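You operate a simulated robot arm through the tools that you are given. There is no shell and no other tool.

You are at the controls of a simulated two-armed robot. One attempt, no reset.

JOB
Set the jig up for the size on the job slip.
Fine: sliding bar on that mark, the dropped near stop pushed up, bar clamp and near clamp shut.

Only the result counts: the job must be done as asked and must still hold three seconds after the hand-in. Knocking over, shifting, dropping, spilling or breaking anything else fails it.

ROBOT AND FRAMES
Two 7-joint arms with fingered hands on one trunk that stands fixed in place. Base frame: the origin is at the foot of the trunk, x ahead of it, y to its left, z up. Lengths are in m, angles in rad, forces in N, time in s.
The left shoulder is at [0.05, 0.214, 0.869], the right one opposite. With the tool pointing down near the work surface each hand reaches from about 0.4 to 0.88 m from the base axis, measured 20 degrees to its own side. Payload 3 kg a hand.
The tool frame of a hand sits at the grasp point between the pads (the TCP): z along the fingers, y along the line on which they close. The tips reach 0.026 m beyond it. The gripper opens to 0.132 m. The gripper's body begins 0.073 m behind the TCP. The gripper is a hand of 3 fingers: y runs from the thumb to the fingers, the wrist lies at [0, 0, -0.229] in the tool frame, and closing takes about 1.5 s.
Orientation is told as [roll, pitch, yaw] about the base's x, y, z axes, in that order, counted from this pose: with the fingers straight down and closing along the base's y, the tool's x points along the base's -x, its y along +y and its z along -z.

CONTROLS
- The arms move only by the tool apply_moves. It takes "left_commands", "right_commands" or both (then of equal length, played together; a hand with none holds still); each is a list of rows, each a list of 6 numbers: the shift along the tool's x, y, z in units of 25 mm (1.0 is 25 mm), then the turn, a rotation vector about the tool's x, y, z in units of 4 degrees (1.0 is 4 degrees). In form: [[tx, ty, tz, ax, ay, az], ...]. A call has 1 to 20 rows; each row shifts and turns the commanded pose from where the row before left it, along the tool's axes as they then stand. "left_gripper" and "right_gripper" are, for a hand that has rows, the closure in counts, from 0 (fully open) to 255 (shut), set as the call begins (left out, the last holds). A call with a number of a shift or a turn outside -1 to 1 is refused whole. Each row takes 0.2 s and may step no farther than 0.05 m and 0.15 rad from the row before; otherwise, or with a gripper value out of range, the whole call is refused. Where a pose cannot be reached the arm comes as near as it can. A force on the tool above 90 N (or 10 N above the force at the start of the call, whichever is more), or a blocked arm, ends the call early, and 0.2 s more pass. Each finger travels about 0.072 m/s and halts on what it meets, pressing with about 32 N; the grip force reading is that of the motor and also rises with nothing between the fingers. The clock runs only during rows and for 0.2 s after the last one: add rows that do not move to give the fingers time. It gives the time, the measured TCP pose, the force on the tool (base axes), the opening and the grip force at its end, in the units of the frame above (readings bear some noise), with the torque about the TCP (base axes, N m) and any sound that the robot's microphone picked up, and new pictures: "pictures" is both (left out), scene, wrist or none (wrist: the cameras of the hands that moved).
- Cameras (640 x 400 px; columns grow to the right, rows downward): "scene" is now at [0.0312, -0.0041, 1.494]; the picture's right is [-0.08, -1.00, 0.00], its down [-0.70, 0.05, -0.71] and it looks along [0.71, -0.05, -0.71] (base axes); focal length 370 px, centre (320, 200). "left" rides on the left gripper at [-0.061, 0.003, -0.092] in its tool frame; the picture's right is [-0.05, -1.00, 0.00], its down [0.83, -0.04, -0.56] and it looks along [0.55, -0.03, 0.83] (tool axes); focal length 230 px, centre (320, 200). "right" rides on the right gripper at [0.062, 0.003, -0.092] in its tool frame; the picture's right is [-0.05, 1.00, 0.00], its down [-0.83, -0.04, -0.56] and it looks along [-0.55, -0.03, 0.83] (tool axes); focal length 230 px, centre (320, 200). There is no depth. A picture from a camera that has moved, and an enlarged one, comes with that camera's place and axes in the base frame and with its lens.
- curl_fingers(finger1, finger2, thumb_bend, hand): sets how far each is bent, from 0 (flat) to 1 (curled in); at 0.3 the hand is open as for a grip, at 0.7 the pads meet at the TCP. One left out holds its place. A second passes; each finger stops where it meets its share of the squeeze, and holds until it gets a number again. A gripper value or a shape takes the hand back. It gives what a move gives, with no picture; readings hold the bend of each and the force on the fingers (four entries, about 0 where the hand has none), thumb and palm.
- preshape(shape, hand): the hand has 3 fingers and takes this shape, open, in about a second: jaw (thumb against the fingers, like two jaws); tri (thumb and two fingers); tip (a fingertip pinch); poke (one finger out to press); point (the index stretched); flat (the hand flat); cup (the hand cupped); fist (a fist). The gripper value then closes the fingers along that shape, each until it touches; the sizes above hold for jaw. It gives what a move gives, with no picture.
- head_to(pan, tilt): turns the head with the scene camera to pan (to the left, within 1.501 rad either way) and tilt (down, from -0.506 to 1.204), counted from straight ahead of the robot. It gives what a move gives, and a new picture of the scene camera.
- zoom(camera, box): a new picture of the part [left, top, right, bottom] of that camera's present view, enlarged. The clock stands still meanwhile.
- job_done(): hands the job in; it is judged then, once.

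Nothing tells you positions but the pictures and the camera data. Unless the task says otherwise, let go and move clear before handing in.

The tools are called after "Call:" by a JSON object that holds its "op" and its "data". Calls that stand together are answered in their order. apply_moves: Moves the arms, as the interface text tells. Its arguments: {"type":"object","properties":{"left_commands":{"type":"array","items":{"type":"array","items":{"type":"number"}}},"left_gripper":{"type":"number"},"right_commands":{"type":"array","items":{"type":"array","items":{"type":"number"}}},"right_gripper":{"type":"number"},"pictures":{"type":"string","enum":["both","scene","wrist","none"]}},"required":[]} The other tools are called the same way: preshape (shape, hand) gives the hand a shape; curl_fingers (finger1, finger2, thumb_bend, hand) moves the fingers one by one; head_to (pan, tilt) turns the head that bears the scene camera; zoom (camera, box) takes an enlarged picture of a part of a camera's view; job_done () hands the job in.

At the start:

```text
time: 0.0
left_tcp_pos: [0.5146, 0.1422, 1.16]
left_orientation: [0.001, 0.0, -0.081]
left_force: [0.5, 0.8, 1.1]
left_wrist_torque: [0.0, -0.03, -0.01]
left_finger_gap: 0.1316
left_grasp_force: 0.0
left_shape: jaw
left_bend: [0.3, 0.3, 0.3]
left_finger forces: [0.0, 0.1, 0.1, 0.1, 0.0, 0.1]
right_tcp_pos: [0.4549, -0.2789, 1.1874]
right_orientation: [0.001, -0.002, -0.08]
right_force: [0.7, 0.2, 0.5]
right_wrist_torque: [-0.01, 0.02, -0.01]
right_finger_gap: 0.1318
right_grasp_force: 0.0
right_shape: jaw
right_bend: [0.3, 0.3, 0.3]
right_finger forces: [0.0, 0.1, 0.0, 0.1, 0.0, 0.0]
head pan, tilt: [-0.077, 0.784]
```

scene: 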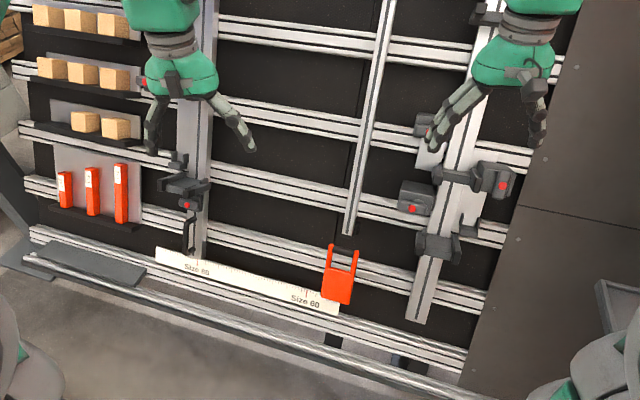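
right: 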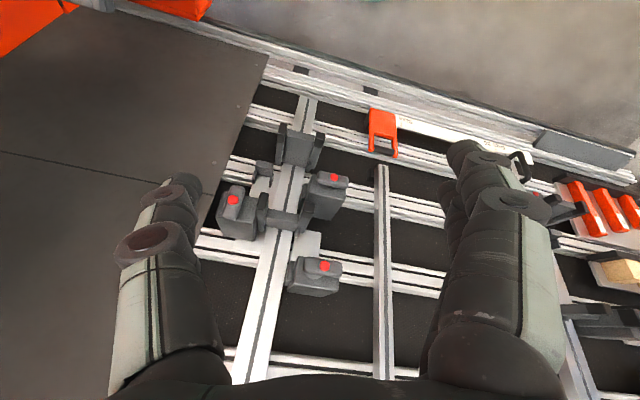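
left: 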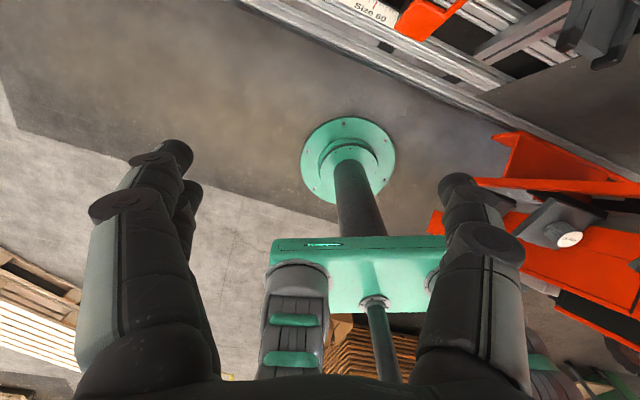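

I see a bench with rails, a scale with "Size 60/80" marks, a sliding bar and clamps with red buttons. I'll look closer at the parts before moving.

Call:
{"op": "zoom", "data": {"camera": "scene", "box": [140, 230, 360, 368]}}

Call:
{"op": "zoom", "data": {"camera": "scene", "box": [380, 100, 540, 340]}}

Call:
{"op": "zoom", "data": {"camera": "scene", "box": [20, 130, 230, 270]}}

Call:
{"op": "zoom", "data": {"camera": "right", "box": [180, 70, 440, 320]}}

```text
2.90 times, centred on (250, 299) of scene
camera zoom: at [0.0312, -0.0041, 1.494], right [-0.08, -1.0, 0.0], down [-0.7, 0.05, -0.71], along [0.71, -0.05, -0.71], focal length 1074 px, centre (523, -87)
```

zoom: 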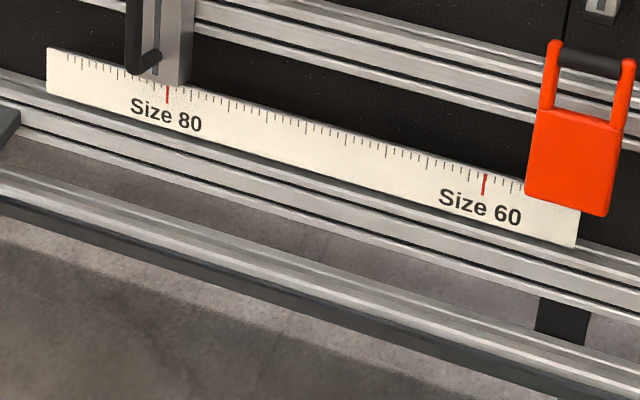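

```text
1.67 times, centred on (460, 220) of scene
camera zoom: at [0.0312, -0.0041, 1.494], right [-0.08, -1.0, 0.0], down [-0.7, 0.05, -0.71], along [0.71, -0.05, -0.71], focal length 617 px, centre (87, 167)
```

zoom: 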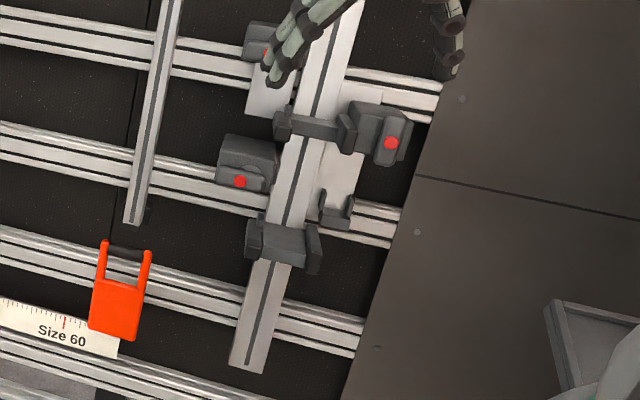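

```text
2.86 times, centred on (125, 200) of scene
camera zoom: at [0.0312, -0.0041, 1.494], right [-0.08, -1.0, 0.0], down [-0.7, 0.05, -0.71], along [0.71, -0.05, -0.71], focal length 1058 px, centre (877, 200)
```

zoom: 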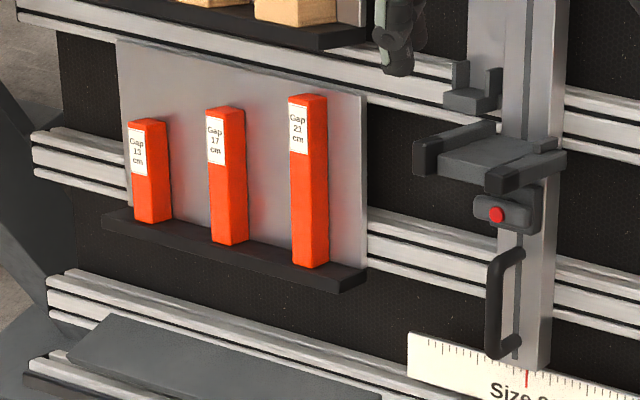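

```text
1.60 times, centred on (310, 195) of right
camera zoom: at [0.3933, -0.2708, 1.2781], right [0.13, 0.99, 0.0], down [0.82, -0.11, 0.56], along [0.55, -0.07, -0.83], focal length 368 px, centre (336, 208)
```

zoom: 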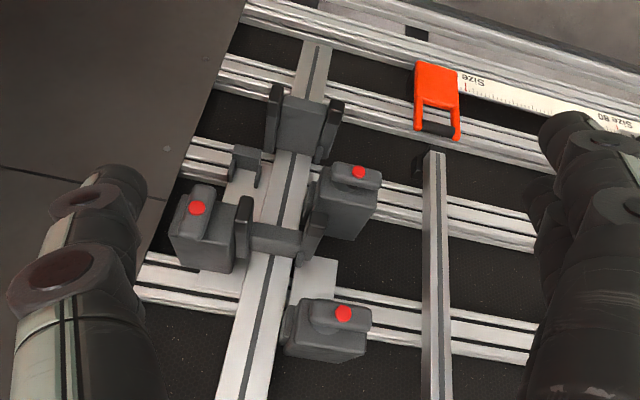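

The jig seems to be an upright or slanted board facing the robot, with floor below. I'll look around with the head to find the job slip and understand the geometry.

Call:
{"op": "head_to", "data": {"pan": -0.077, "tilt": 0.3}}

Call:
{"op": "head_to", "data": {"pan": 0.7, "tilt": 0.6}}

Call:
{"op": "head_to", "data": {"pan": -0.8, "tilt": 0.6}}

Call:
{"op": "head_to", "data": {"pan": -0.077, "tilt": 1.15}}

```text
time: 0.9
left_tcp_pos: [0.5155, 0.143, 1.1588]
left_orientation: [0.0, -0.001, -0.08]
left_force: [0.3, -0.1, 0.3]
left_wrist_torque: [0.0, 0.04, -0.03]
left_finger_gap: 0.1321
left_grasp_force: 0.1
left_shape: jaw
left_bend: [0.3, 0.3, 0.3]
left_finger forces: [0.1, 0.0, 0.0, 0.0, 0.1, 0.1]
right_tcp_pos: [0.4548, -0.279, 1.186]
right_orientation: [-0.001, -0.001, -0.082]
right_force: [0.2, -0.1, 0.1]
right_wrist_torque: [-0.01, -0.01, 0.01]
right_finger_gap: 0.1319
right_grasp_force: 0.0
right_shape: jaw
right_bend: [0.3, 0.3, 0.3]
right_finger forces: [0.1, 0.1, 0.0, 0.0, 0.0, 0.1]
head pan, tilt: [-0.077, 0.3]
```

scene: 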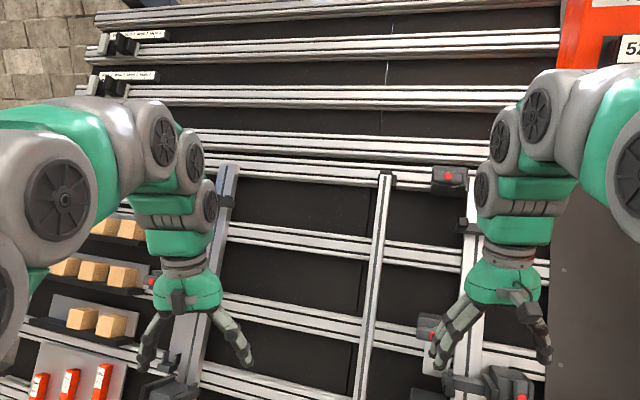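

```text
time: 2.0
left_tcp_pos: [0.5153, 0.1408, 1.1587]
left_orientation: [0.001, 0.001, -0.079]
left_force: [-0.9, 0.2, 1.1]
left_wrist_torque: [0.0, 0.03, 0.0]
left_finger_gap: 0.1317
left_grasp_force: 0.1
left_shape: jaw
left_bend: [0.3, 0.3, 0.3]
left_finger forces: [0.0, 0.0, 0.1, 0.0, 0.1, 0.0]
right_tcp_pos: [0.4552, -0.2785, 1.1862]
right_orientation: [-0.001, 0.0, -0.079]
right_force: [-0.1, -1.1, -0.6]
right_wrist_torque: [-0.02, -0.01, -0.01]
right_finger_gap: 0.132
right_grasp_force: 0.1
right_shape: jaw
right_bend: [0.3, 0.3, 0.3]
right_finger forces: [0.1, 0.1, 0.0, 0.1, 0.1, 0.1]
head pan, tilt: [0.7, 0.6]
```

scene: 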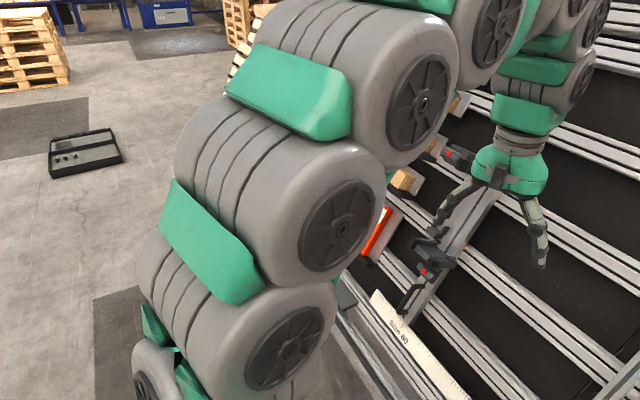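

```text
time: 3.6
left_tcp_pos: [0.5148, 0.1419, 1.1603]
left_orientation: [0.0, -0.001, -0.08]
left_force: [0.0, -0.5, 0.3]
left_wrist_torque: [0.05, -0.02, 0.02]
left_finger_gap: 0.1318
left_grasp_force: 0.0
left_shape: jaw
left_bend: [0.3, 0.3, 0.3]
left_finger forces: [0.0, 0.0, 0.0, 0.0, 0.1, 0.0]
right_tcp_pos: [0.4546, -0.2787, 1.1869]
right_orientation: [0.001, 0.0, -0.081]
right_force: [0.6, 0.5, 0.0]
right_wrist_torque: [0.0, 0.01, 0.03]
right_finger_gap: 0.1317
right_grasp_force: 0.1
right_shape: jaw
right_bend: [0.3, 0.3, 0.3]
right_finger forces: [0.1, 0.0, 0.0, 0.0, 0.0, 0.0]
head pan, tilt: [-0.799, 0.6]
```

scene: 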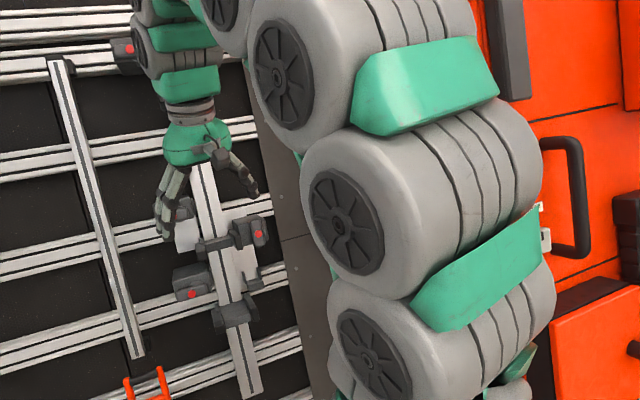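

```text
time: 4.7
left_tcp_pos: [0.5131, 0.1432, 1.1603]
left_orientation: [0.001, -0.001, -0.081]
left_force: [0.5, 0.1, -0.7]
left_wrist_torque: [0.0, -0.02, -0.01]
left_finger_gap: 0.1319
left_grasp_force: 0.1
left_shape: jaw
left_bend: [0.3, 0.3, 0.3]
left_finger forces: [0.0, 0.0, 0.0, 0.1, 0.0, 0.0]
right_tcp_pos: [0.4547, -0.2798, 1.1874]
right_orientation: [0.0, 0.0, -0.081]
right_force: [-0.3, 0.2, 0.4]
right_wrist_torque: [-0.02, 0.01, 0.01]
right_finger_gap: 0.1319
right_grasp_force: 0.0
right_shape: jaw
right_bend: [0.3, 0.3, 0.3]
right_finger forces: [0.0, 0.0, 0.0, 0.1, 0.0, 0.0]
head pan, tilt: [-0.077, 1.15]
```

scene: 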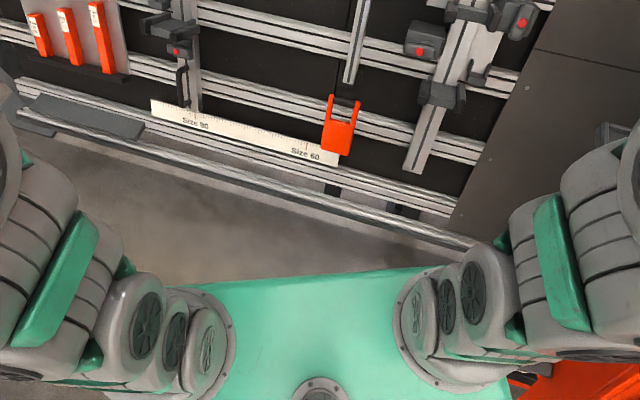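

The board is a large tilted frame with shelves and rails. I still need to find the job slip; there's an orange panel at the upper right with a "52…" label, and small strips at the upper left.

Call:
{"op": "head_to", "data": {"pan": -0.4, "tilt": 0.1}}

Call:
{"op": "head_to", "data": {"pan": 0.3, "tilt": 0.1}}

Call:
{"op": "head_to", "data": {"pan": -1.0, "tilt": 0.1}}

Call:
{"op": "head_to", "data": {"pan": -1.4, "tilt": 0.7}}

Call:
{"op": "head_to", "data": {"pan": 1.2, "tilt": 0.4}}

```text
time: 6.0
left_tcp_pos: [0.5146, 0.142, 1.1601]
left_orientation: [-0.002, 0.0, -0.08]
left_force: [-0.6, -0.6, -1.3]
left_wrist_torque: [-0.02, 0.0, 0.01]
left_finger_gap: 0.1318
left_grasp_force: 0.1
left_shape: jaw
left_bend: [0.3, 0.3, 0.3]
left_finger forces: [0.1, 0.0, 0.0, 0.0, 0.0, 0.1]
right_tcp_pos: [0.4539, -0.2792, 1.1875]
right_orientation: [0.0, 0.001, -0.08]
right_force: [-0.2, 0.0, -0.1]
right_wrist_torque: [-0.01, 0.0, 0.01]
right_finger_gap: 0.1319
right_grasp_force: 0.0
right_shape: jaw
right_bend: [0.3, 0.3, 0.3]
right_finger forces: [0.0, 0.0, 0.1, 0.0, 0.1, 0.1]
head pan, tilt: [-0.4, 0.099]
```

scene: 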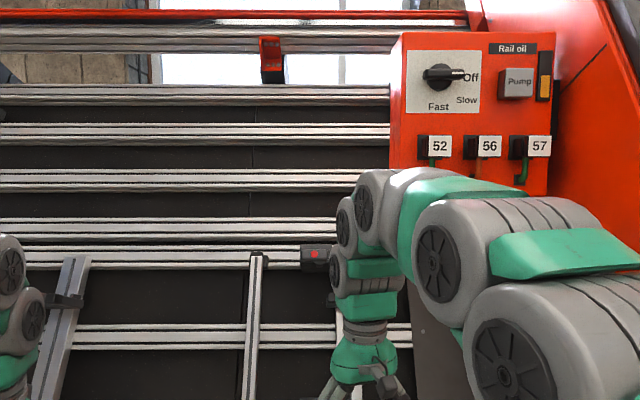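

```text
time: 7.1
left_tcp_pos: [0.515, 0.1423, 1.1587]
left_orientation: [0.0, 0.001, -0.078]
left_force: [0.2, -0.1, 0.1]
left_wrist_torque: [-0.02, 0.02, 0.01]
left_finger_gap: 0.1319
left_grasp_force: 0.0
left_shape: jaw
left_bend: [0.3, 0.3, 0.3]
left_finger forces: [0.1, 0.1, 0.0, 0.1, 0.0, 0.0]
right_tcp_pos: [0.4547, -0.2789, 1.186]
right_orientation: [0.002, 0.002, -0.08]
right_force: [-0.7, 0.5, 0.1]
right_wrist_torque: [-0.06, 0.01, 0.0]
right_finger_gap: 0.132
right_grasp_force: 0.1
right_shape: jaw
right_bend: [0.3, 0.3, 0.3]
right_finger forces: [0.0, 0.0, 0.0, 0.1, 0.0, 0.1]
head pan, tilt: [0.3, 0.099]
```

scene: 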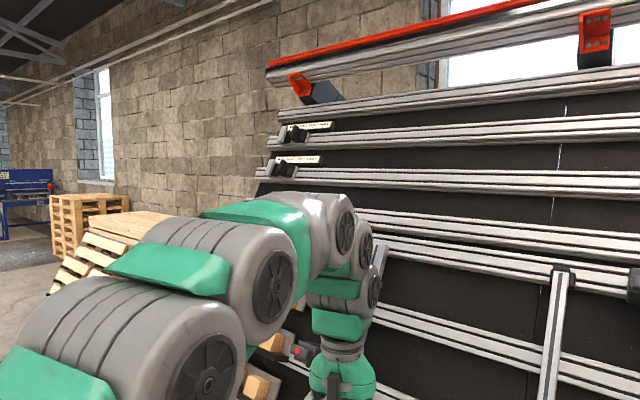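

```text
time: 8.6
left_tcp_pos: [0.5136, 0.141, 1.1591]
left_orientation: [-0.001, 0.0, -0.079]
left_force: [-0.2, 0.7, 0.1]
left_wrist_torque: [0.0, -0.02, 0.02]
left_finger_gap: 0.132
left_grasp_force: 0.0
left_shape: jaw
left_bend: [0.3, 0.3, 0.3]
left_finger forces: [0.1, 0.0, 0.1, 0.0, 0.0, 0.0]
right_tcp_pos: [0.4537, -0.279, 1.1858]
right_orientation: [0.0, 0.0, -0.08]
right_force: [-0.4, 0.1, -0.6]
right_wrist_torque: [0.02, 0.02, 0.04]
right_finger_gap: 0.1318
right_grasp_force: 0.0
right_shape: jaw
right_bend: [0.3, 0.3, 0.3]
right_finger forces: [0.0, 0.0, 0.0, 0.1, 0.0, 0.1]
head pan, tilt: [-1.0, 0.099]
```

scene: 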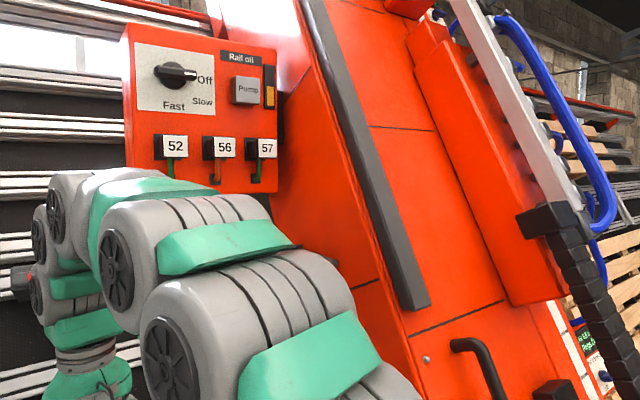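

```text
time: 9.6
left_tcp_pos: [0.5151, 0.1429, 1.1601]
left_orientation: [-0.001, -0.001, -0.08]
left_force: [0.0, 0.2, 0.9]
left_wrist_torque: [-0.03, 0.01, 0.01]
left_finger_gap: 0.132
left_grasp_force: 0.0
left_shape: jaw
left_bend: [0.3, 0.3, 0.3]
left_finger forces: [0.0, 0.0, 0.0, 0.0, 0.0, 0.0]
right_tcp_pos: [0.4549, -0.2789, 1.1864]
right_orientation: [0.001, -0.002, -0.081]
right_force: [-0.3, -1.1, 0.1]
right_wrist_torque: [0.02, 0.01, 0.0]
right_finger_gap: 0.132
right_grasp_force: 0.1
right_shape: jaw
right_bend: [0.3, 0.3, 0.3]
right_finger forces: [0.0, 0.1, 0.0, 0.1, 0.0, 0.0]
head pan, tilt: [-1.4, 0.7]
```

scene: 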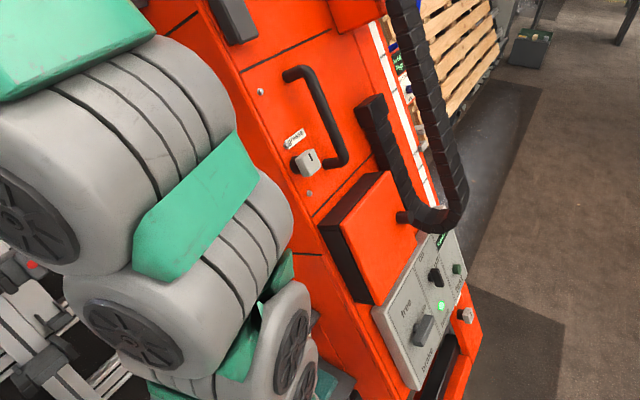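

```text
time: 11.9
left_tcp_pos: [0.5137, 0.1423, 1.1594]
left_orientation: [0.001, 0.001, -0.081]
left_force: [-0.5, 0.0, 0.3]
left_wrist_torque: [-0.02, -0.02, -0.03]
left_finger_gap: 0.1317
left_grasp_force: 0.0
left_shape: jaw
left_bend: [0.3, 0.3, 0.3]
left_finger forces: [0.1, 0.0, 0.1, 0.0, 0.1, 0.1]
right_tcp_pos: [0.4539, -0.2784, 1.1872]
right_orientation: [0.001, 0.001, -0.08]
right_force: [-1.1, 0.0, 0.4]
right_wrist_torque: [-0.03, 0.01, 0.02]
right_finger_gap: 0.1323
right_grasp_force: 0.1
right_shape: jaw
right_bend: [0.3, 0.3, 0.3]
right_finger forces: [0.0, 0.0, 0.0, 0.1, 0.0, 0.0]
head pan, tilt: [1.201, 0.4]
```

scene: 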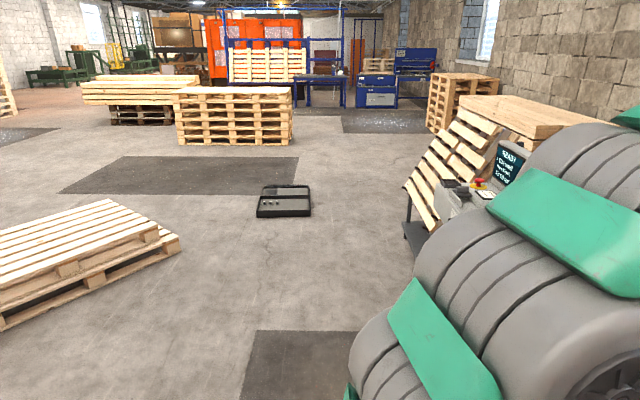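

No slip yet; there's a tray-like thing at the lower right of the board, a green label farther right and a screen at the left. I'll check those.

Call:
{"op": "zoom", "data": {"camera": "scene", "box": [430, 130, 560, 260]}}

Call:
{"op": "head_to", "data": {"pan": -0.6, "tilt": 1.0}}

Call:
{"op": "head_to", "data": {"pan": -1.2, "tilt": 1.1}}

Call:
{"op": "head_to", "data": {"pan": 0.5, "tilt": 1.0}}

Call:
{"op": "head_to", "data": {"pan": 0.15, "tilt": 0.0}}

```text
3.08 times, centred on (495, 195) of scene
camera zoom: at [-0.0164, 0.0885, 1.5279], right [0.93, -0.36, 0.0], down [-0.14, -0.36, -0.92], along [0.33, 0.86, -0.39], focal length 1140 px, centre (-218, 215)
```

zoom: 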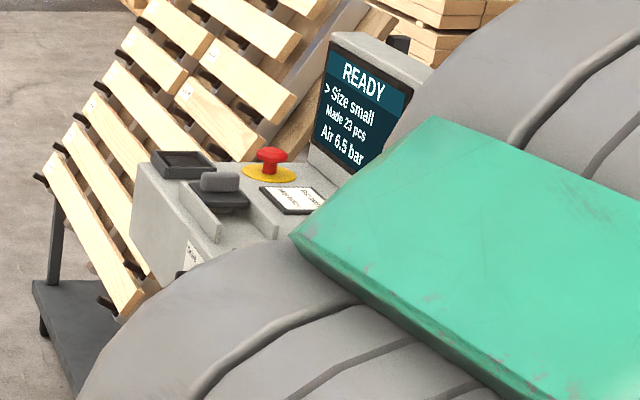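

```text
time: 13.7
left_tcp_pos: [0.5145, 0.1414, 1.159]
left_orientation: [0.0, 0.0, -0.079]
left_force: [0.0, 1.0, 0.1]
left_wrist_torque: [-0.02, 0.0, -0.01]
left_finger_gap: 0.132
left_grasp_force: 0.0
left_shape: jaw
left_bend: [0.3, 0.3, 0.3]
left_finger forces: [0.0, 0.0, 0.1, 0.0, 0.0, 0.1]
right_tcp_pos: [0.4548, -0.2793, 1.1863]
right_orientation: [0.001, 0.002, -0.08]
right_force: [-0.5, 0.2, -0.5]
right_wrist_torque: [-0.01, 0.01, 0.0]
right_finger_gap: 0.1316
right_grasp_force: 0.1
right_shape: jaw
right_bend: [0.3, 0.3, 0.3]
right_finger forces: [0.0, 0.1, 0.1, 0.1, 0.1, 0.0]
head pan, tilt: [-0.6, 1.0]
```

scene: 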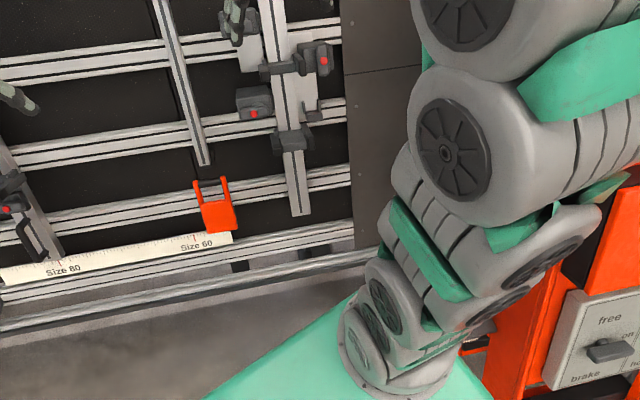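

```text
time: 14.7
left_tcp_pos: [0.5146, 0.1418, 1.1593]
left_orientation: [0.0, 0.0, -0.08]
left_force: [0.9, -0.5, -0.6]
left_wrist_torque: [0.02, -0.03, 0.0]
left_finger_gap: 0.1319
left_grasp_force: 0.0
left_shape: jaw
left_bend: [0.3, 0.3, 0.3]
left_finger forces: [0.0, 0.1, 0.0, 0.0, 0.0, 0.0]
right_tcp_pos: [0.4555, -0.2779, 1.1871]
right_orientation: [0.0, -0.002, -0.081]
right_force: [-0.8, 0.0, 0.2]
right_wrist_torque: [-0.01, -0.04, 0.04]
right_finger_gap: 0.132
right_grasp_force: 0.1
right_shape: jaw
right_bend: [0.3, 0.3, 0.3]
right_finger forces: [0.0, 0.0, 0.0, 0.0, 0.0, 0.0]
head pan, tilt: [-1.201, 1.1]
```

scene: 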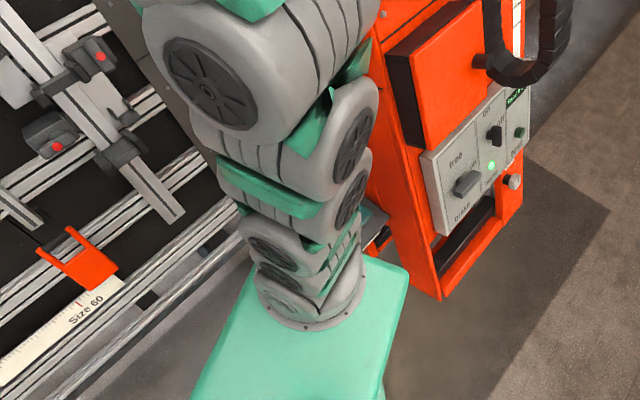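

```text
time: 16.4
left_tcp_pos: [0.5146, 0.1421, 1.1602]
left_orientation: [0.0, 0.002, -0.082]
left_force: [0.8, -0.1, 0.2]
left_wrist_torque: [0.0, 0.01, 0.02]
left_finger_gap: 0.132
left_grasp_force: 0.1
left_shape: jaw
left_bend: [0.3, 0.3, 0.3]
left_finger forces: [0.1, 0.0, 0.0, 0.0, 0.1, 0.0]
right_tcp_pos: [0.4554, -0.2786, 1.187]
right_orientation: [-0.001, 0.001, -0.081]
right_force: [1.0, 1.1, 0.8]
right_wrist_torque: [0.0, 0.03, -0.03]
right_finger_gap: 0.1321
right_grasp_force: 0.0
right_shape: jaw
right_bend: [0.3, 0.3, 0.3]
right_finger forces: [0.0, 0.0, 0.0, 0.1, 0.0, 0.1]
head pan, tilt: [0.499, 1.0]
```

scene: 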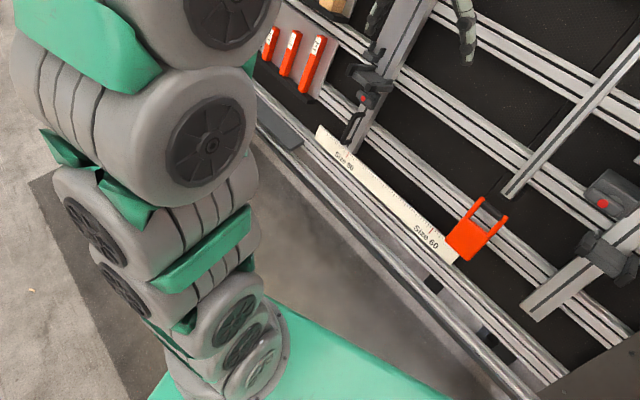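

```text
time: 17.7
left_tcp_pos: [0.5146, 0.1419, 1.1594]
left_orientation: [0.0, 0.0, -0.08]
left_force: [-1.0, 0.6, 0.2]
left_wrist_torque: [0.01, 0.0, 0.01]
left_finger_gap: 0.1319
left_grasp_force: 0.0
left_shape: jaw
left_bend: [0.3, 0.3, 0.3]
left_finger forces: [0.0, 0.1, 0.1, 0.0, 0.0, 0.0]
right_tcp_pos: [0.4559, -0.2788, 1.1877]
right_orientation: [-0.001, 0.0, -0.08]
right_force: [0.2, -1.0, 0.0]
right_wrist_torque: [-0.01, -0.01, 0.0]
right_finger_gap: 0.132
right_grasp_force: 0.0
right_shape: jaw
right_bend: [0.3, 0.3, 0.3]
right_finger forces: [0.1, 0.0, 0.0, 0.0, 0.0, 0.0]
head pan, tilt: [0.15, 0.0]
```

scene: 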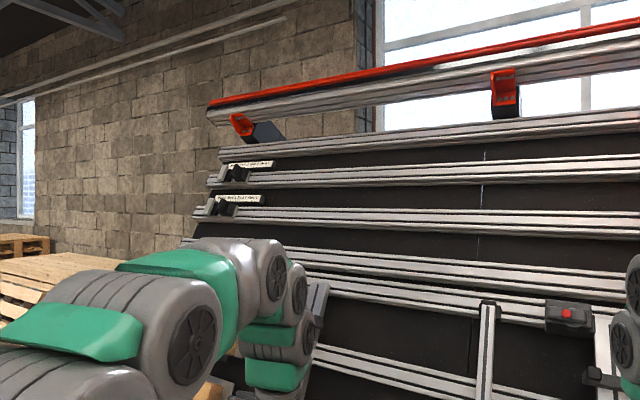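

The left console has a screen and a paper slip; I'll zoom on those with the head panned left.

Call:
{"op": "head_to", "data": {"pan": 1.0, "tilt": 0.3}}

Call:
{"op": "zoom", "data": {"camera": "scene", "box": [340, 150, 440, 230]}}

Call:
{"op": "zoom", "data": {"camera": "scene", "box": [390, 190, 430, 220]}}

```text
time: 18.9
left_tcp_pos: [0.5142, 0.1417, 1.1596]
left_orientation: [0.001, -0.001, -0.08]
left_force: [0.0, -0.3, 0.7]
left_wrist_torque: [-0.01, 0.0, -0.01]
left_finger_gap: 0.1317
left_grasp_force: 0.0
left_shape: jaw
left_bend: [0.3, 0.3, 0.3]
left_finger forces: [0.0, 0.1, 0.0, 0.0, 0.0, 0.0]
right_tcp_pos: [0.4555, -0.2783, 1.1856]
right_orientation: [0.001, 0.0, -0.08]
right_force: [0.1, -1.2, 0.0]
right_wrist_torque: [-0.02, -0.02, 0.0]
right_finger_gap: 0.1319
right_grasp_force: 0.2
right_shape: jaw
right_bend: [0.3, 0.3, 0.3]
right_finger forces: [0.0, 0.2, 0.0, 0.1, 0.0, 0.0]
head pan, tilt: [1.0, 0.3]
```

scene: 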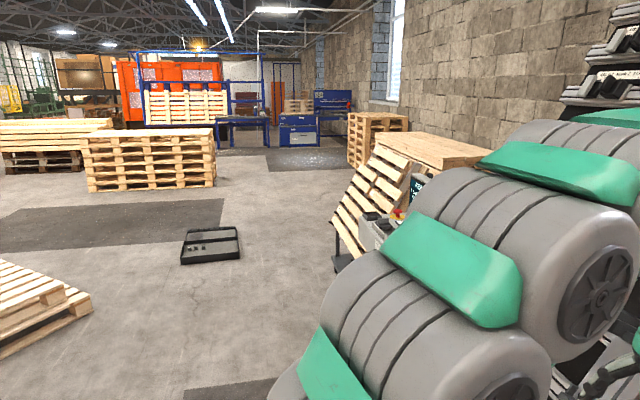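

```text
5.00 times, centred on (390, 190) of scene
camera zoom: at [0.0006, 0.0807, 1.5372], right [0.84, -0.54, 0.0], down [-0.16, -0.25, -0.96], along [0.52, 0.8, -0.3], focal length 1852 px, centre (-30, 250)
```

zoom: 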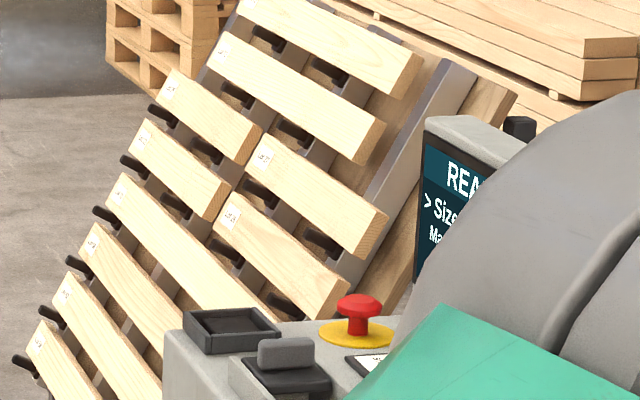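

```text
13.33 times, centred on (410, 205) of scene
camera zoom: at [0.0006, 0.0807, 1.5372], right [0.84, -0.54, 0.0], down [-0.16, -0.25, -0.96], along [0.52, 0.8, -0.3], focal length 4939 px, centre (-880, 133)
```

zoom: 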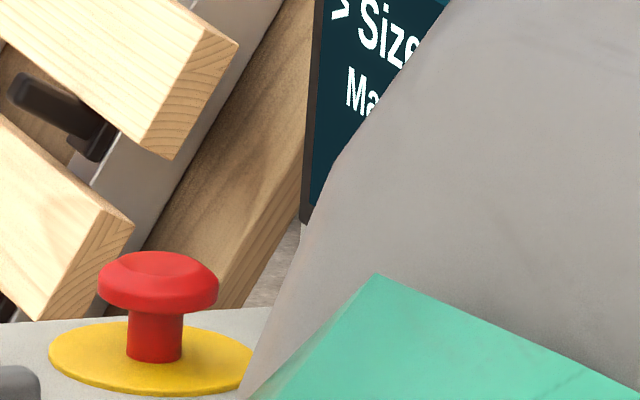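

Call:
{"op": "head_to", "data": {"pan": 1.4, "tilt": 0.4}}

Call:
{"op": "zoom", "data": {"camera": "scene", "box": [520, 120, 640, 220]}}

Call:
{"op": "zoom", "data": {"camera": "scene", "box": [560, 160, 610, 200]}}

```text
time: 19.7
left_tcp_pos: [0.5139, 0.1421, 1.1599]
left_orientation: [0.0, -0.001, -0.082]
left_force: [0.3, -0.1, 0.4]
left_wrist_torque: [0.02, 0.01, -0.01]
left_finger_gap: 0.1321
left_grasp_force: 0.0
left_shape: jaw
left_bend: [0.3, 0.3, 0.3]
left_finger forces: [0.1, 0.1, 0.0, 0.0, 0.1, 0.1]
right_tcp_pos: [0.4544, -0.2782, 1.1868]
right_orientation: [0.002, 0.0, -0.081]
right_force: [-0.8, 0.4, -0.4]
right_wrist_torque: [0.01, -0.03, 0.01]
right_finger_gap: 0.1317
right_grasp_force: 0.1
right_shape: jaw
right_bend: [0.3, 0.3, 0.3]
right_finger forces: [0.0, 0.0, 0.1, 0.1, 0.1, 0.0]
head pan, tilt: [1.4, 0.4]
```

scene: 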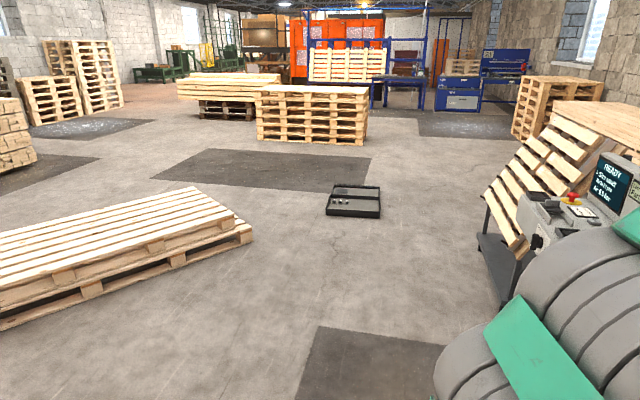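

```text
4.00 times, centred on (580, 170) of scene
camera zoom: at [-0.0341, 0.0935, 1.5279], right [0.99, -0.17, 0.0], down [-0.07, -0.38, -0.92], along [0.16, 0.91, -0.39], focal length 1482 px, centre (-720, 320)
```

zoom: 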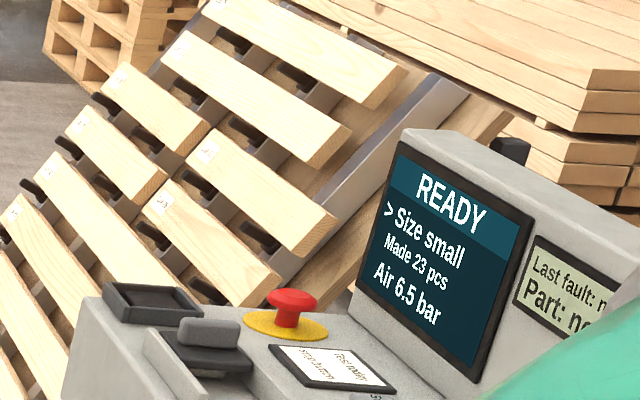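

```text
10.00 times, centred on (585, 180) of scene
camera zoom: at [-0.0341, 0.0935, 1.5279], right [0.99, -0.17, 0.0], down [-0.07, -0.38, -0.92], along [0.16, 0.91, -0.39], focal length 3704 px, centre (-2330, 400)
```

zoom: 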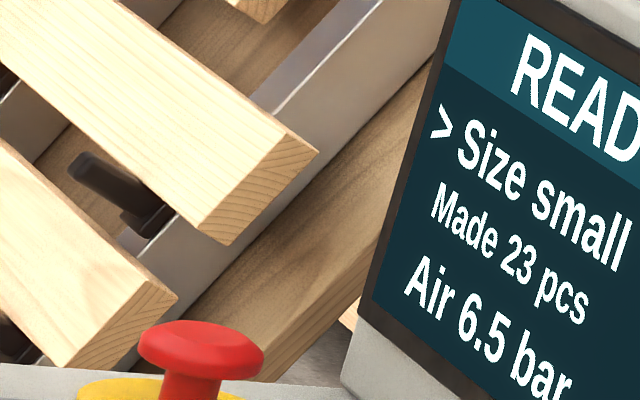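

Call:
{"op": "zoom", "data": {"camera": "left", "box": [440, 130, 640, 350]}}

Call:
{"op": "head_to", "data": {"pan": -1.45, "tilt": 0.3}}

Call:
{"op": "head_to", "data": {"pan": -1.5, "tilt": 0.9}}

Call:
{"op": "zoom", "data": {"camera": "scene", "box": [200, 50, 520, 350]}}

```text
1.82 times, centred on (540, 240) of left
camera zoom: at [0.5752, 0.1398, 1.2511], right [-0.03, -1.0, 0.0], down [-0.83, 0.02, 0.56], along [-0.55, 0.02, -0.83], focal length 418 px, centre (-80, 127)
```

zoom: 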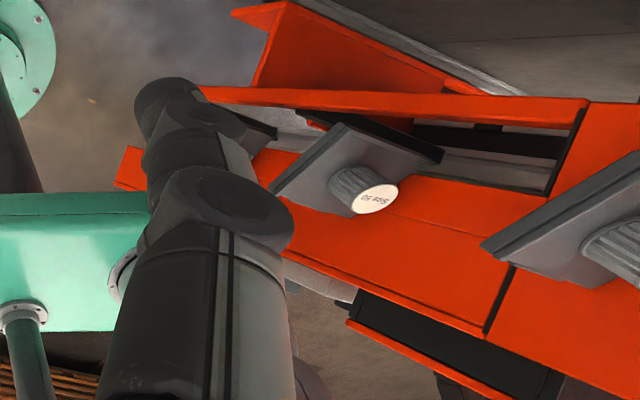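

```text
time: 22.2
left_tcp_pos: [0.5147, 0.1415, 1.1597]
left_orientation: [0.0, 0.001, -0.08]
left_force: [-0.7, -0.2, -0.7]
left_wrist_torque: [-0.01, 0.0, -0.01]
left_finger_gap: 0.1318
left_grasp_force: 0.0
left_shape: jaw
left_bend: [0.3, 0.3, 0.3]
left_finger forces: [0.0, 0.1, 0.0, 0.1, 0.0, 0.0]
right_tcp_pos: [0.4545, -0.279, 1.1876]
right_orientation: [0.001, 0.0, -0.081]
right_force: [-0.3, -0.3, 0.1]
right_wrist_torque: [0.0, 0.0, 0.01]
right_finger_gap: 0.1316
right_grasp_force: 0.1
right_shape: jaw
right_bend: [0.3, 0.3, 0.3]
right_finger forces: [0.0, 0.0, 0.0, 0.1, 0.0, 0.0]
head pan, tilt: [-1.45, 0.3]
```

scene: 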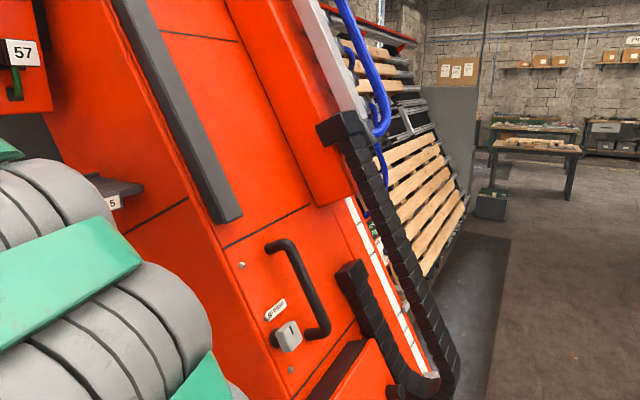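

```text
time: 23.2
left_tcp_pos: [0.5145, 0.1419, 1.1603]
left_orientation: [0.001, 0.0, -0.079]
left_force: [0.1, -0.7, 0.3]
left_wrist_torque: [0.0, 0.01, -0.02]
left_finger_gap: 0.1317
left_grasp_force: 0.1
left_shape: jaw
left_bend: [0.3, 0.3, 0.3]
left_finger forces: [0.1, 0.1, 0.0, 0.1, 0.0, 0.1]
right_tcp_pos: [0.4556, -0.2788, 1.1862]
right_orientation: [0.0, -0.001, -0.081]
right_force: [-1.1, -1.1, -0.3]
right_wrist_torque: [0.02, 0.0, -0.01]
right_finger_gap: 0.1318
right_grasp_force: 0.2
right_shape: jaw
right_bend: [0.3, 0.3, 0.3]
right_finger forces: [0.1, 0.0, 0.0, 0.1, 0.1, 0.0]
head pan, tilt: [-1.499, 0.901]
```

scene: 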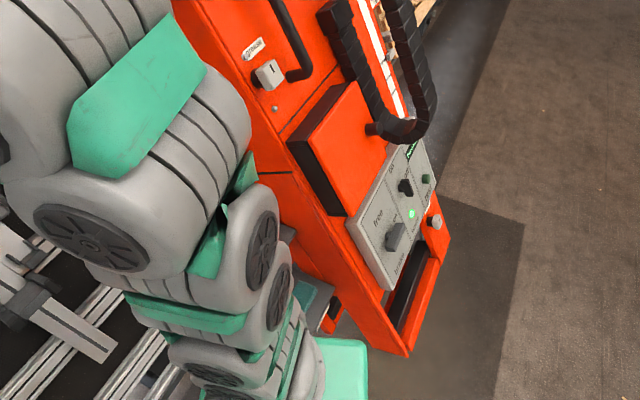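

```text
1.33 times, centred on (360, 200) of scene
camera zoom: at [-0.0445, -0.0731, 1.485], right [-1.0, -0.07, 0.0], down [-0.06, 0.78, -0.62], along [0.04, -0.62, -0.78], focal length 494 px, centre (267, 200)
```

zoom: 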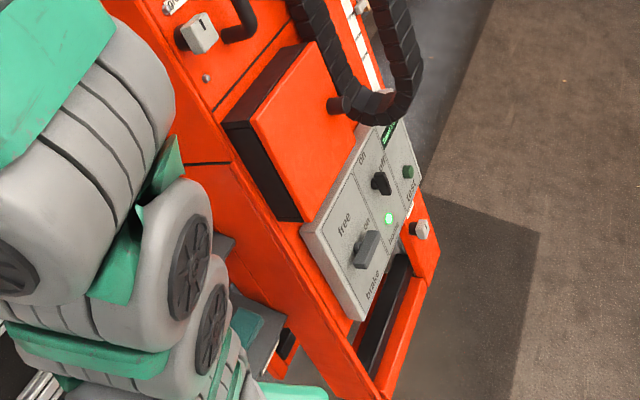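

The board seems close to vertical, yawed about −0.4 rad, at roughly 0.62–0.72 m along its normal. I'll zoom on the clamps and stops and keep looking for the slip.

Call:
{"op": "zoom", "data": {"camera": "right", "box": [210, 150, 360, 250]}}

Call:
{"op": "zoom", "data": {"camera": "right", "box": [260, 90, 360, 170]}}

Call:
{"op": "zoom", "data": {"camera": "right", "box": [250, 220, 370, 320]}}

Call:
{"op": "zoom", "data": {"camera": "right", "box": [500, 120, 640, 280]}}

Call:
{"op": "zoom", "data": {"camera": "right", "box": [0, 0, 260, 100]}}

Call:
{"op": "zoom", "data": {"camera": "left", "box": [340, 0, 640, 130]}}

```text
4.00 times, centred on (285, 200) of right
camera zoom: at [0.3933, -0.2708, 1.2782], right [0.13, 0.99, 0.0], down [0.82, -0.11, 0.56], along [0.55, -0.07, -0.83], focal length 920 px, centre (460, 200)
```

zoom: 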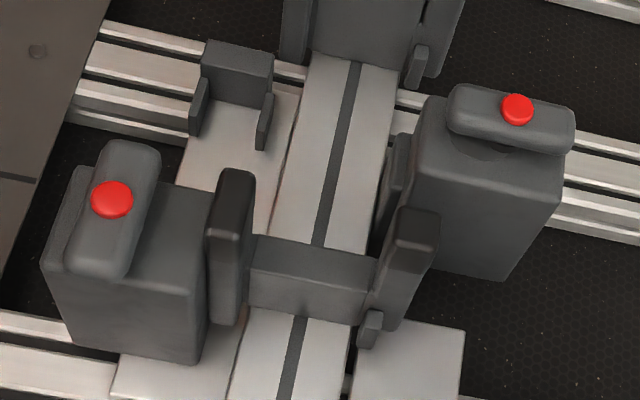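

```text
5.00 times, centred on (310, 130) of right
camera zoom: at [0.3933, -0.2708, 1.2782], right [0.13, 0.99, 0.0], down [0.82, -0.11, 0.56], along [0.55, -0.07, -0.83], focal length 1150 px, centre (370, 550)
```

zoom: 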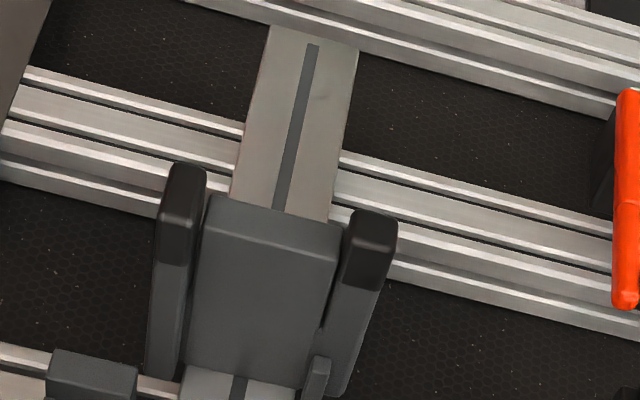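

```text
4.00 times, centred on (310, 270) of right
camera zoom: at [0.3933, -0.2708, 1.2782], right [0.13, 0.99, 0.0], down [0.82, -0.11, 0.56], along [0.55, -0.07, -0.83], focal length 920 px, centre (360, -80)
```

zoom: 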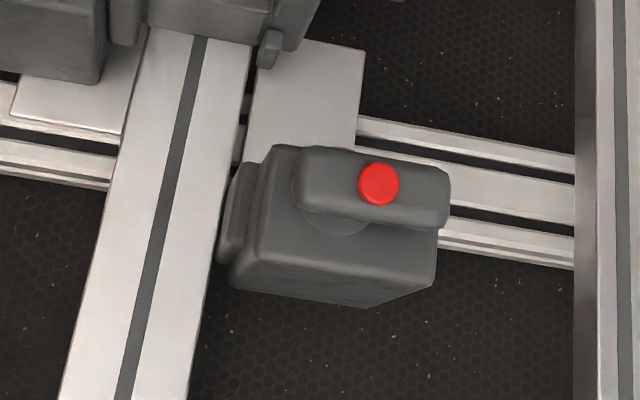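

```text
2.50 times, centred on (570, 200) of right
camera zoom: at [0.3933, -0.2708, 1.2782], right [0.13, 0.99, 0.0], down [0.82, -0.11, 0.56], along [0.55, -0.07, -0.83], focal length 575 px, centre (-305, 200)
```

zoom: 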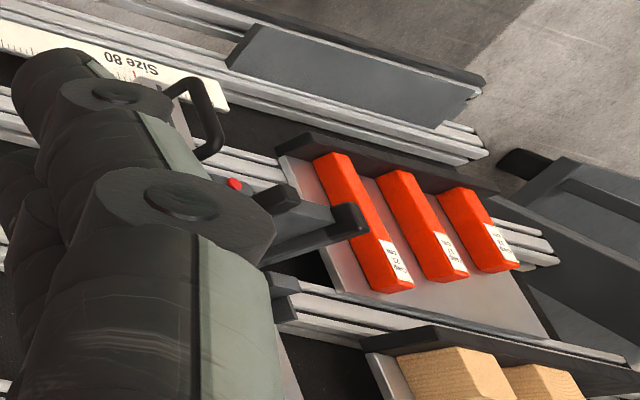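

```text
2.46 times, centred on (130, 50) of right
camera zoom: at [0.3933, -0.2708, 1.2782], right [0.13, 0.99, 0.0], down [0.82, -0.11, 0.56], along [0.55, -0.07, -0.83], focal length 566 px, centre (788, 569)
```

zoom: 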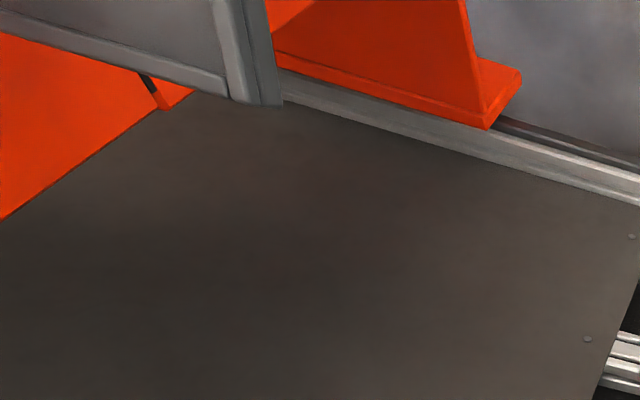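

```text
2.13 times, centred on (490, 65) of left
camera zoom: at [0.5751, 0.1398, 1.2511], right [-0.03, -1.0, 0.0], down [-0.83, 0.02, 0.56], along [-0.55, 0.02, -0.83], focal length 491 px, centre (-43, 488)
```

zoom: 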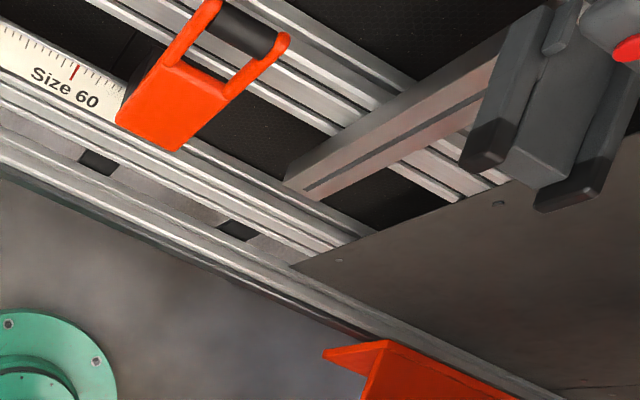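

I see three red-dot clamps around the right post, stops on the posts, and a bar with a handle at the left. I'll take sharper views from the head of each.

Call:
{"op": "head_to", "data": {"pan": -0.3, "tilt": 0.75}}

Call:
{"op": "zoom", "data": {"camera": "scene", "box": [300, 140, 460, 240]}}

Call:
{"op": "zoom", "data": {"camera": "scene", "box": [320, 100, 400, 150]}}

Call:
{"op": "zoom", "data": {"camera": "scene", "box": [40, 140, 140, 260]}}

Call:
{"op": "zoom", "data": {"camera": "scene", "box": [220, 230, 320, 310]}}

```text
time: 24.6
left_tcp_pos: [0.5143, 0.1413, 1.1595]
left_orientation: [0.0, 0.001, -0.079]
left_force: [-0.8, 0.3, -0.7]
left_wrist_torque: [0.0, -0.01, -0.01]
left_finger_gap: 0.1319
left_grasp_force: 0.0
left_shape: jaw
left_bend: [0.3, 0.3, 0.3]
left_finger forces: [0.0, 0.1, 0.0, 0.0, 0.0, 0.0]
right_tcp_pos: [0.4553, -0.2789, 1.1864]
right_orientation: [0.001, 0.001, -0.081]
right_force: [0.0, 0.4, -0.2]
right_wrist_torque: [0.03, 0.0, 0.01]
right_finger_gap: 0.1322
right_grasp_force: 0.1
right_shape: jaw
right_bend: [0.3, 0.3, 0.3]
right_finger forces: [0.0, 0.0, 0.0, 0.0, 0.0, 0.0]
head pan, tilt: [-0.3, 0.75]
```

scene: 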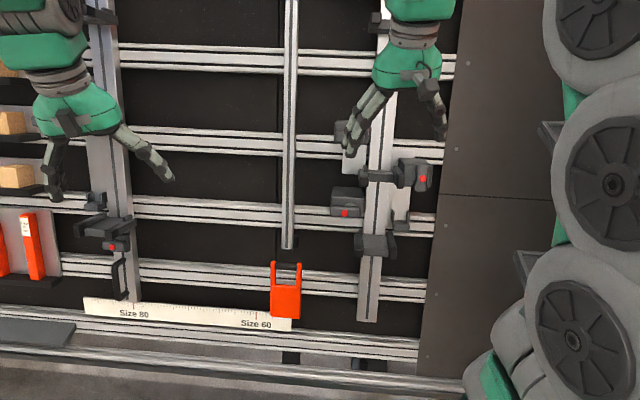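

```text
4.00 times, centred on (380, 190) of scene
camera zoom: at [0.0293, -0.0224, 1.4968], right [-0.3, -0.96, 0.0], down [-0.65, 0.2, -0.73], along [0.7, -0.22, -0.68], focal length 1482 px, centre (80, 240)
```

zoom: 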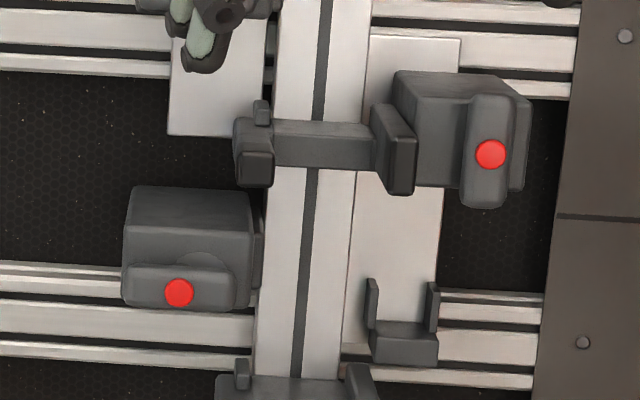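

```text
8.00 times, centred on (360, 125) of scene
camera zoom: at [0.0293, -0.0224, 1.4968], right [-0.3, -0.96, 0.0], down [-0.65, 0.2, -0.73], along [0.7, -0.22, -0.68], focal length 2963 px, centre (0, 800)
```

zoom: 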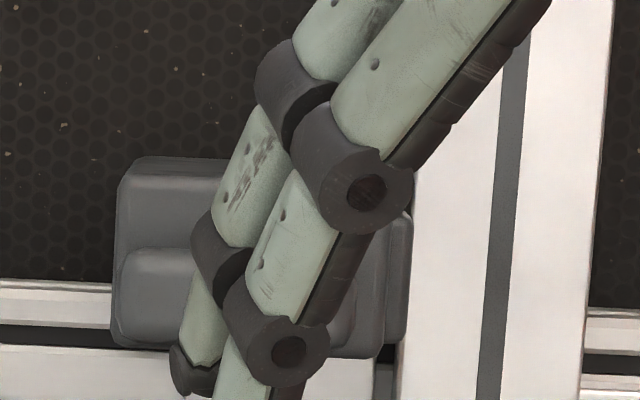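

```text
3.33 times, centred on (90, 200) of scene
camera zoom: at [0.0293, -0.0224, 1.4968], right [-0.3, -0.96, 0.0], down [-0.65, 0.2, -0.73], along [0.7, -0.22, -0.68], focal length 1235 px, centre (1087, 200)
```

zoom: 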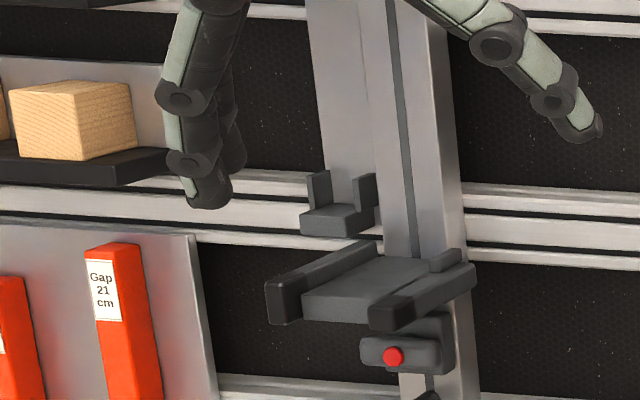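

```text
5.00 times, centred on (270, 270) of scene
camera zoom: at [0.0293, -0.0224, 1.4968], right [-0.3, -0.96, 0.0], down [-0.65, 0.2, -0.73], along [0.7, -0.22, -0.68], focal length 1852 px, centre (570, -150)
```

zoom: 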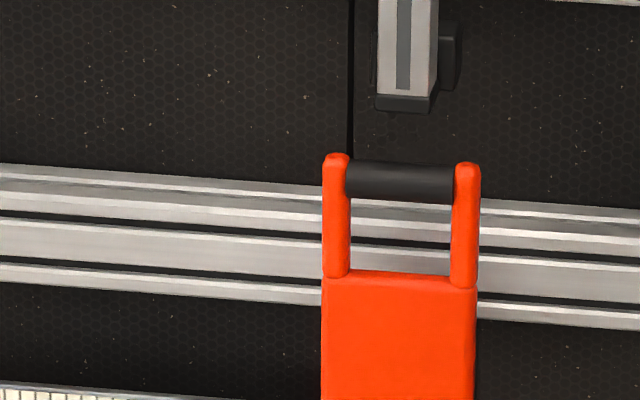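

I'll use the left wrist camera as a movable eye: yaw the left hand so its camera looks towards the orange side wall on the right, to search for the slip.

Call:
{"op": "apply_moves", "data": {"left_commands": [[0, 0, 0, 0, 0, -1], [0, 0, 0, 0, 0, -1], [0, 0, 0, 0, 0, -1], [0, 0, 0, 0, 0, -1], [0, 0, 0, 0, 0, -1], [0, 0, 0, 0, 0, -1], [0, 0, 0, 0, 0, -1], [0, 0, 0, 0, 0, -1], [0, 0, 0, 0, 0, -1], [0, 0, 0, 0, 0, -1], [0, 0, 0, 0, 0, -1], [0, 0, 0, 0, 0, -1]], "pictures": "both"}}

```text
time: 27.2
left_tcp_pos: [0.5131, 0.1416, 1.1588]
left_orientation: [0.0, 0.0, 0.758]
left_force: [-0.2, 0.1, -0.3]
left_wrist_torque: [0.0, 0.03, -0.02]
left_finger_gap: 0.1319
left_grasp_force: 0.0
left_shape: jaw
left_bend: [0.3, 0.3, 0.3]
left_finger forces: [0.0, 0.1, 0.0, 0.0, 0.0, 0.1]
right_tcp_pos: [0.4545, -0.2797, 1.1868]
right_orientation: [0.0, 0.0, -0.079]
right_force: [0.3, -0.1, 0.4]
right_wrist_torque: [0.0, 0.0, 0.01]
right_finger_gap: 0.1318
right_grasp_force: 0.2
right_shape: jaw
right_bend: [0.3, 0.3, 0.3]
right_finger forces: [0.0, 0.1, 0.0, 0.1, 0.0, 0.0]
head pan, tilt: [-0.3, 0.75]
camera left: at [0.5559, 0.186, 1.2516], right [0.72, -0.69, 0.0], down [-0.57, -0.6, 0.56], along [-0.38, -0.4, -0.83], focal length 230 px, centre (320, 200)
```

scene: 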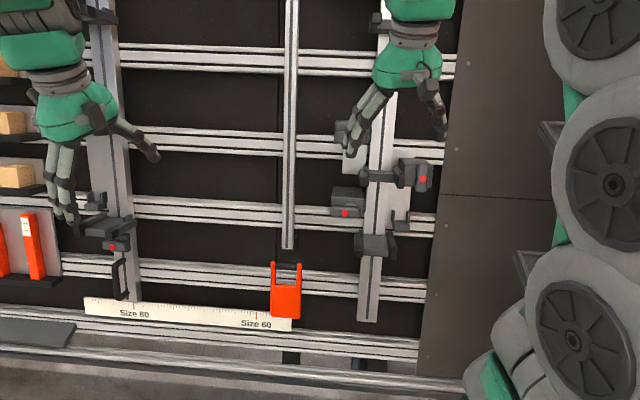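
left: 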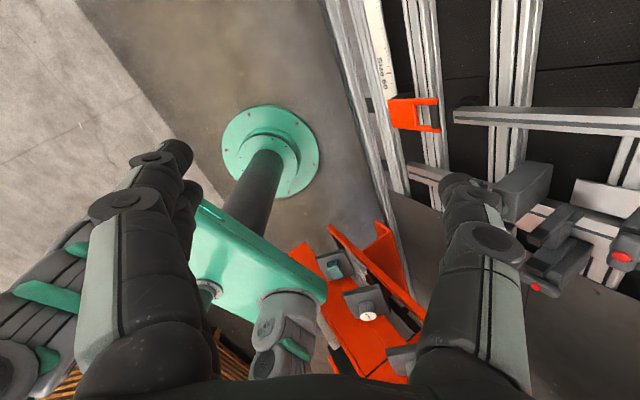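

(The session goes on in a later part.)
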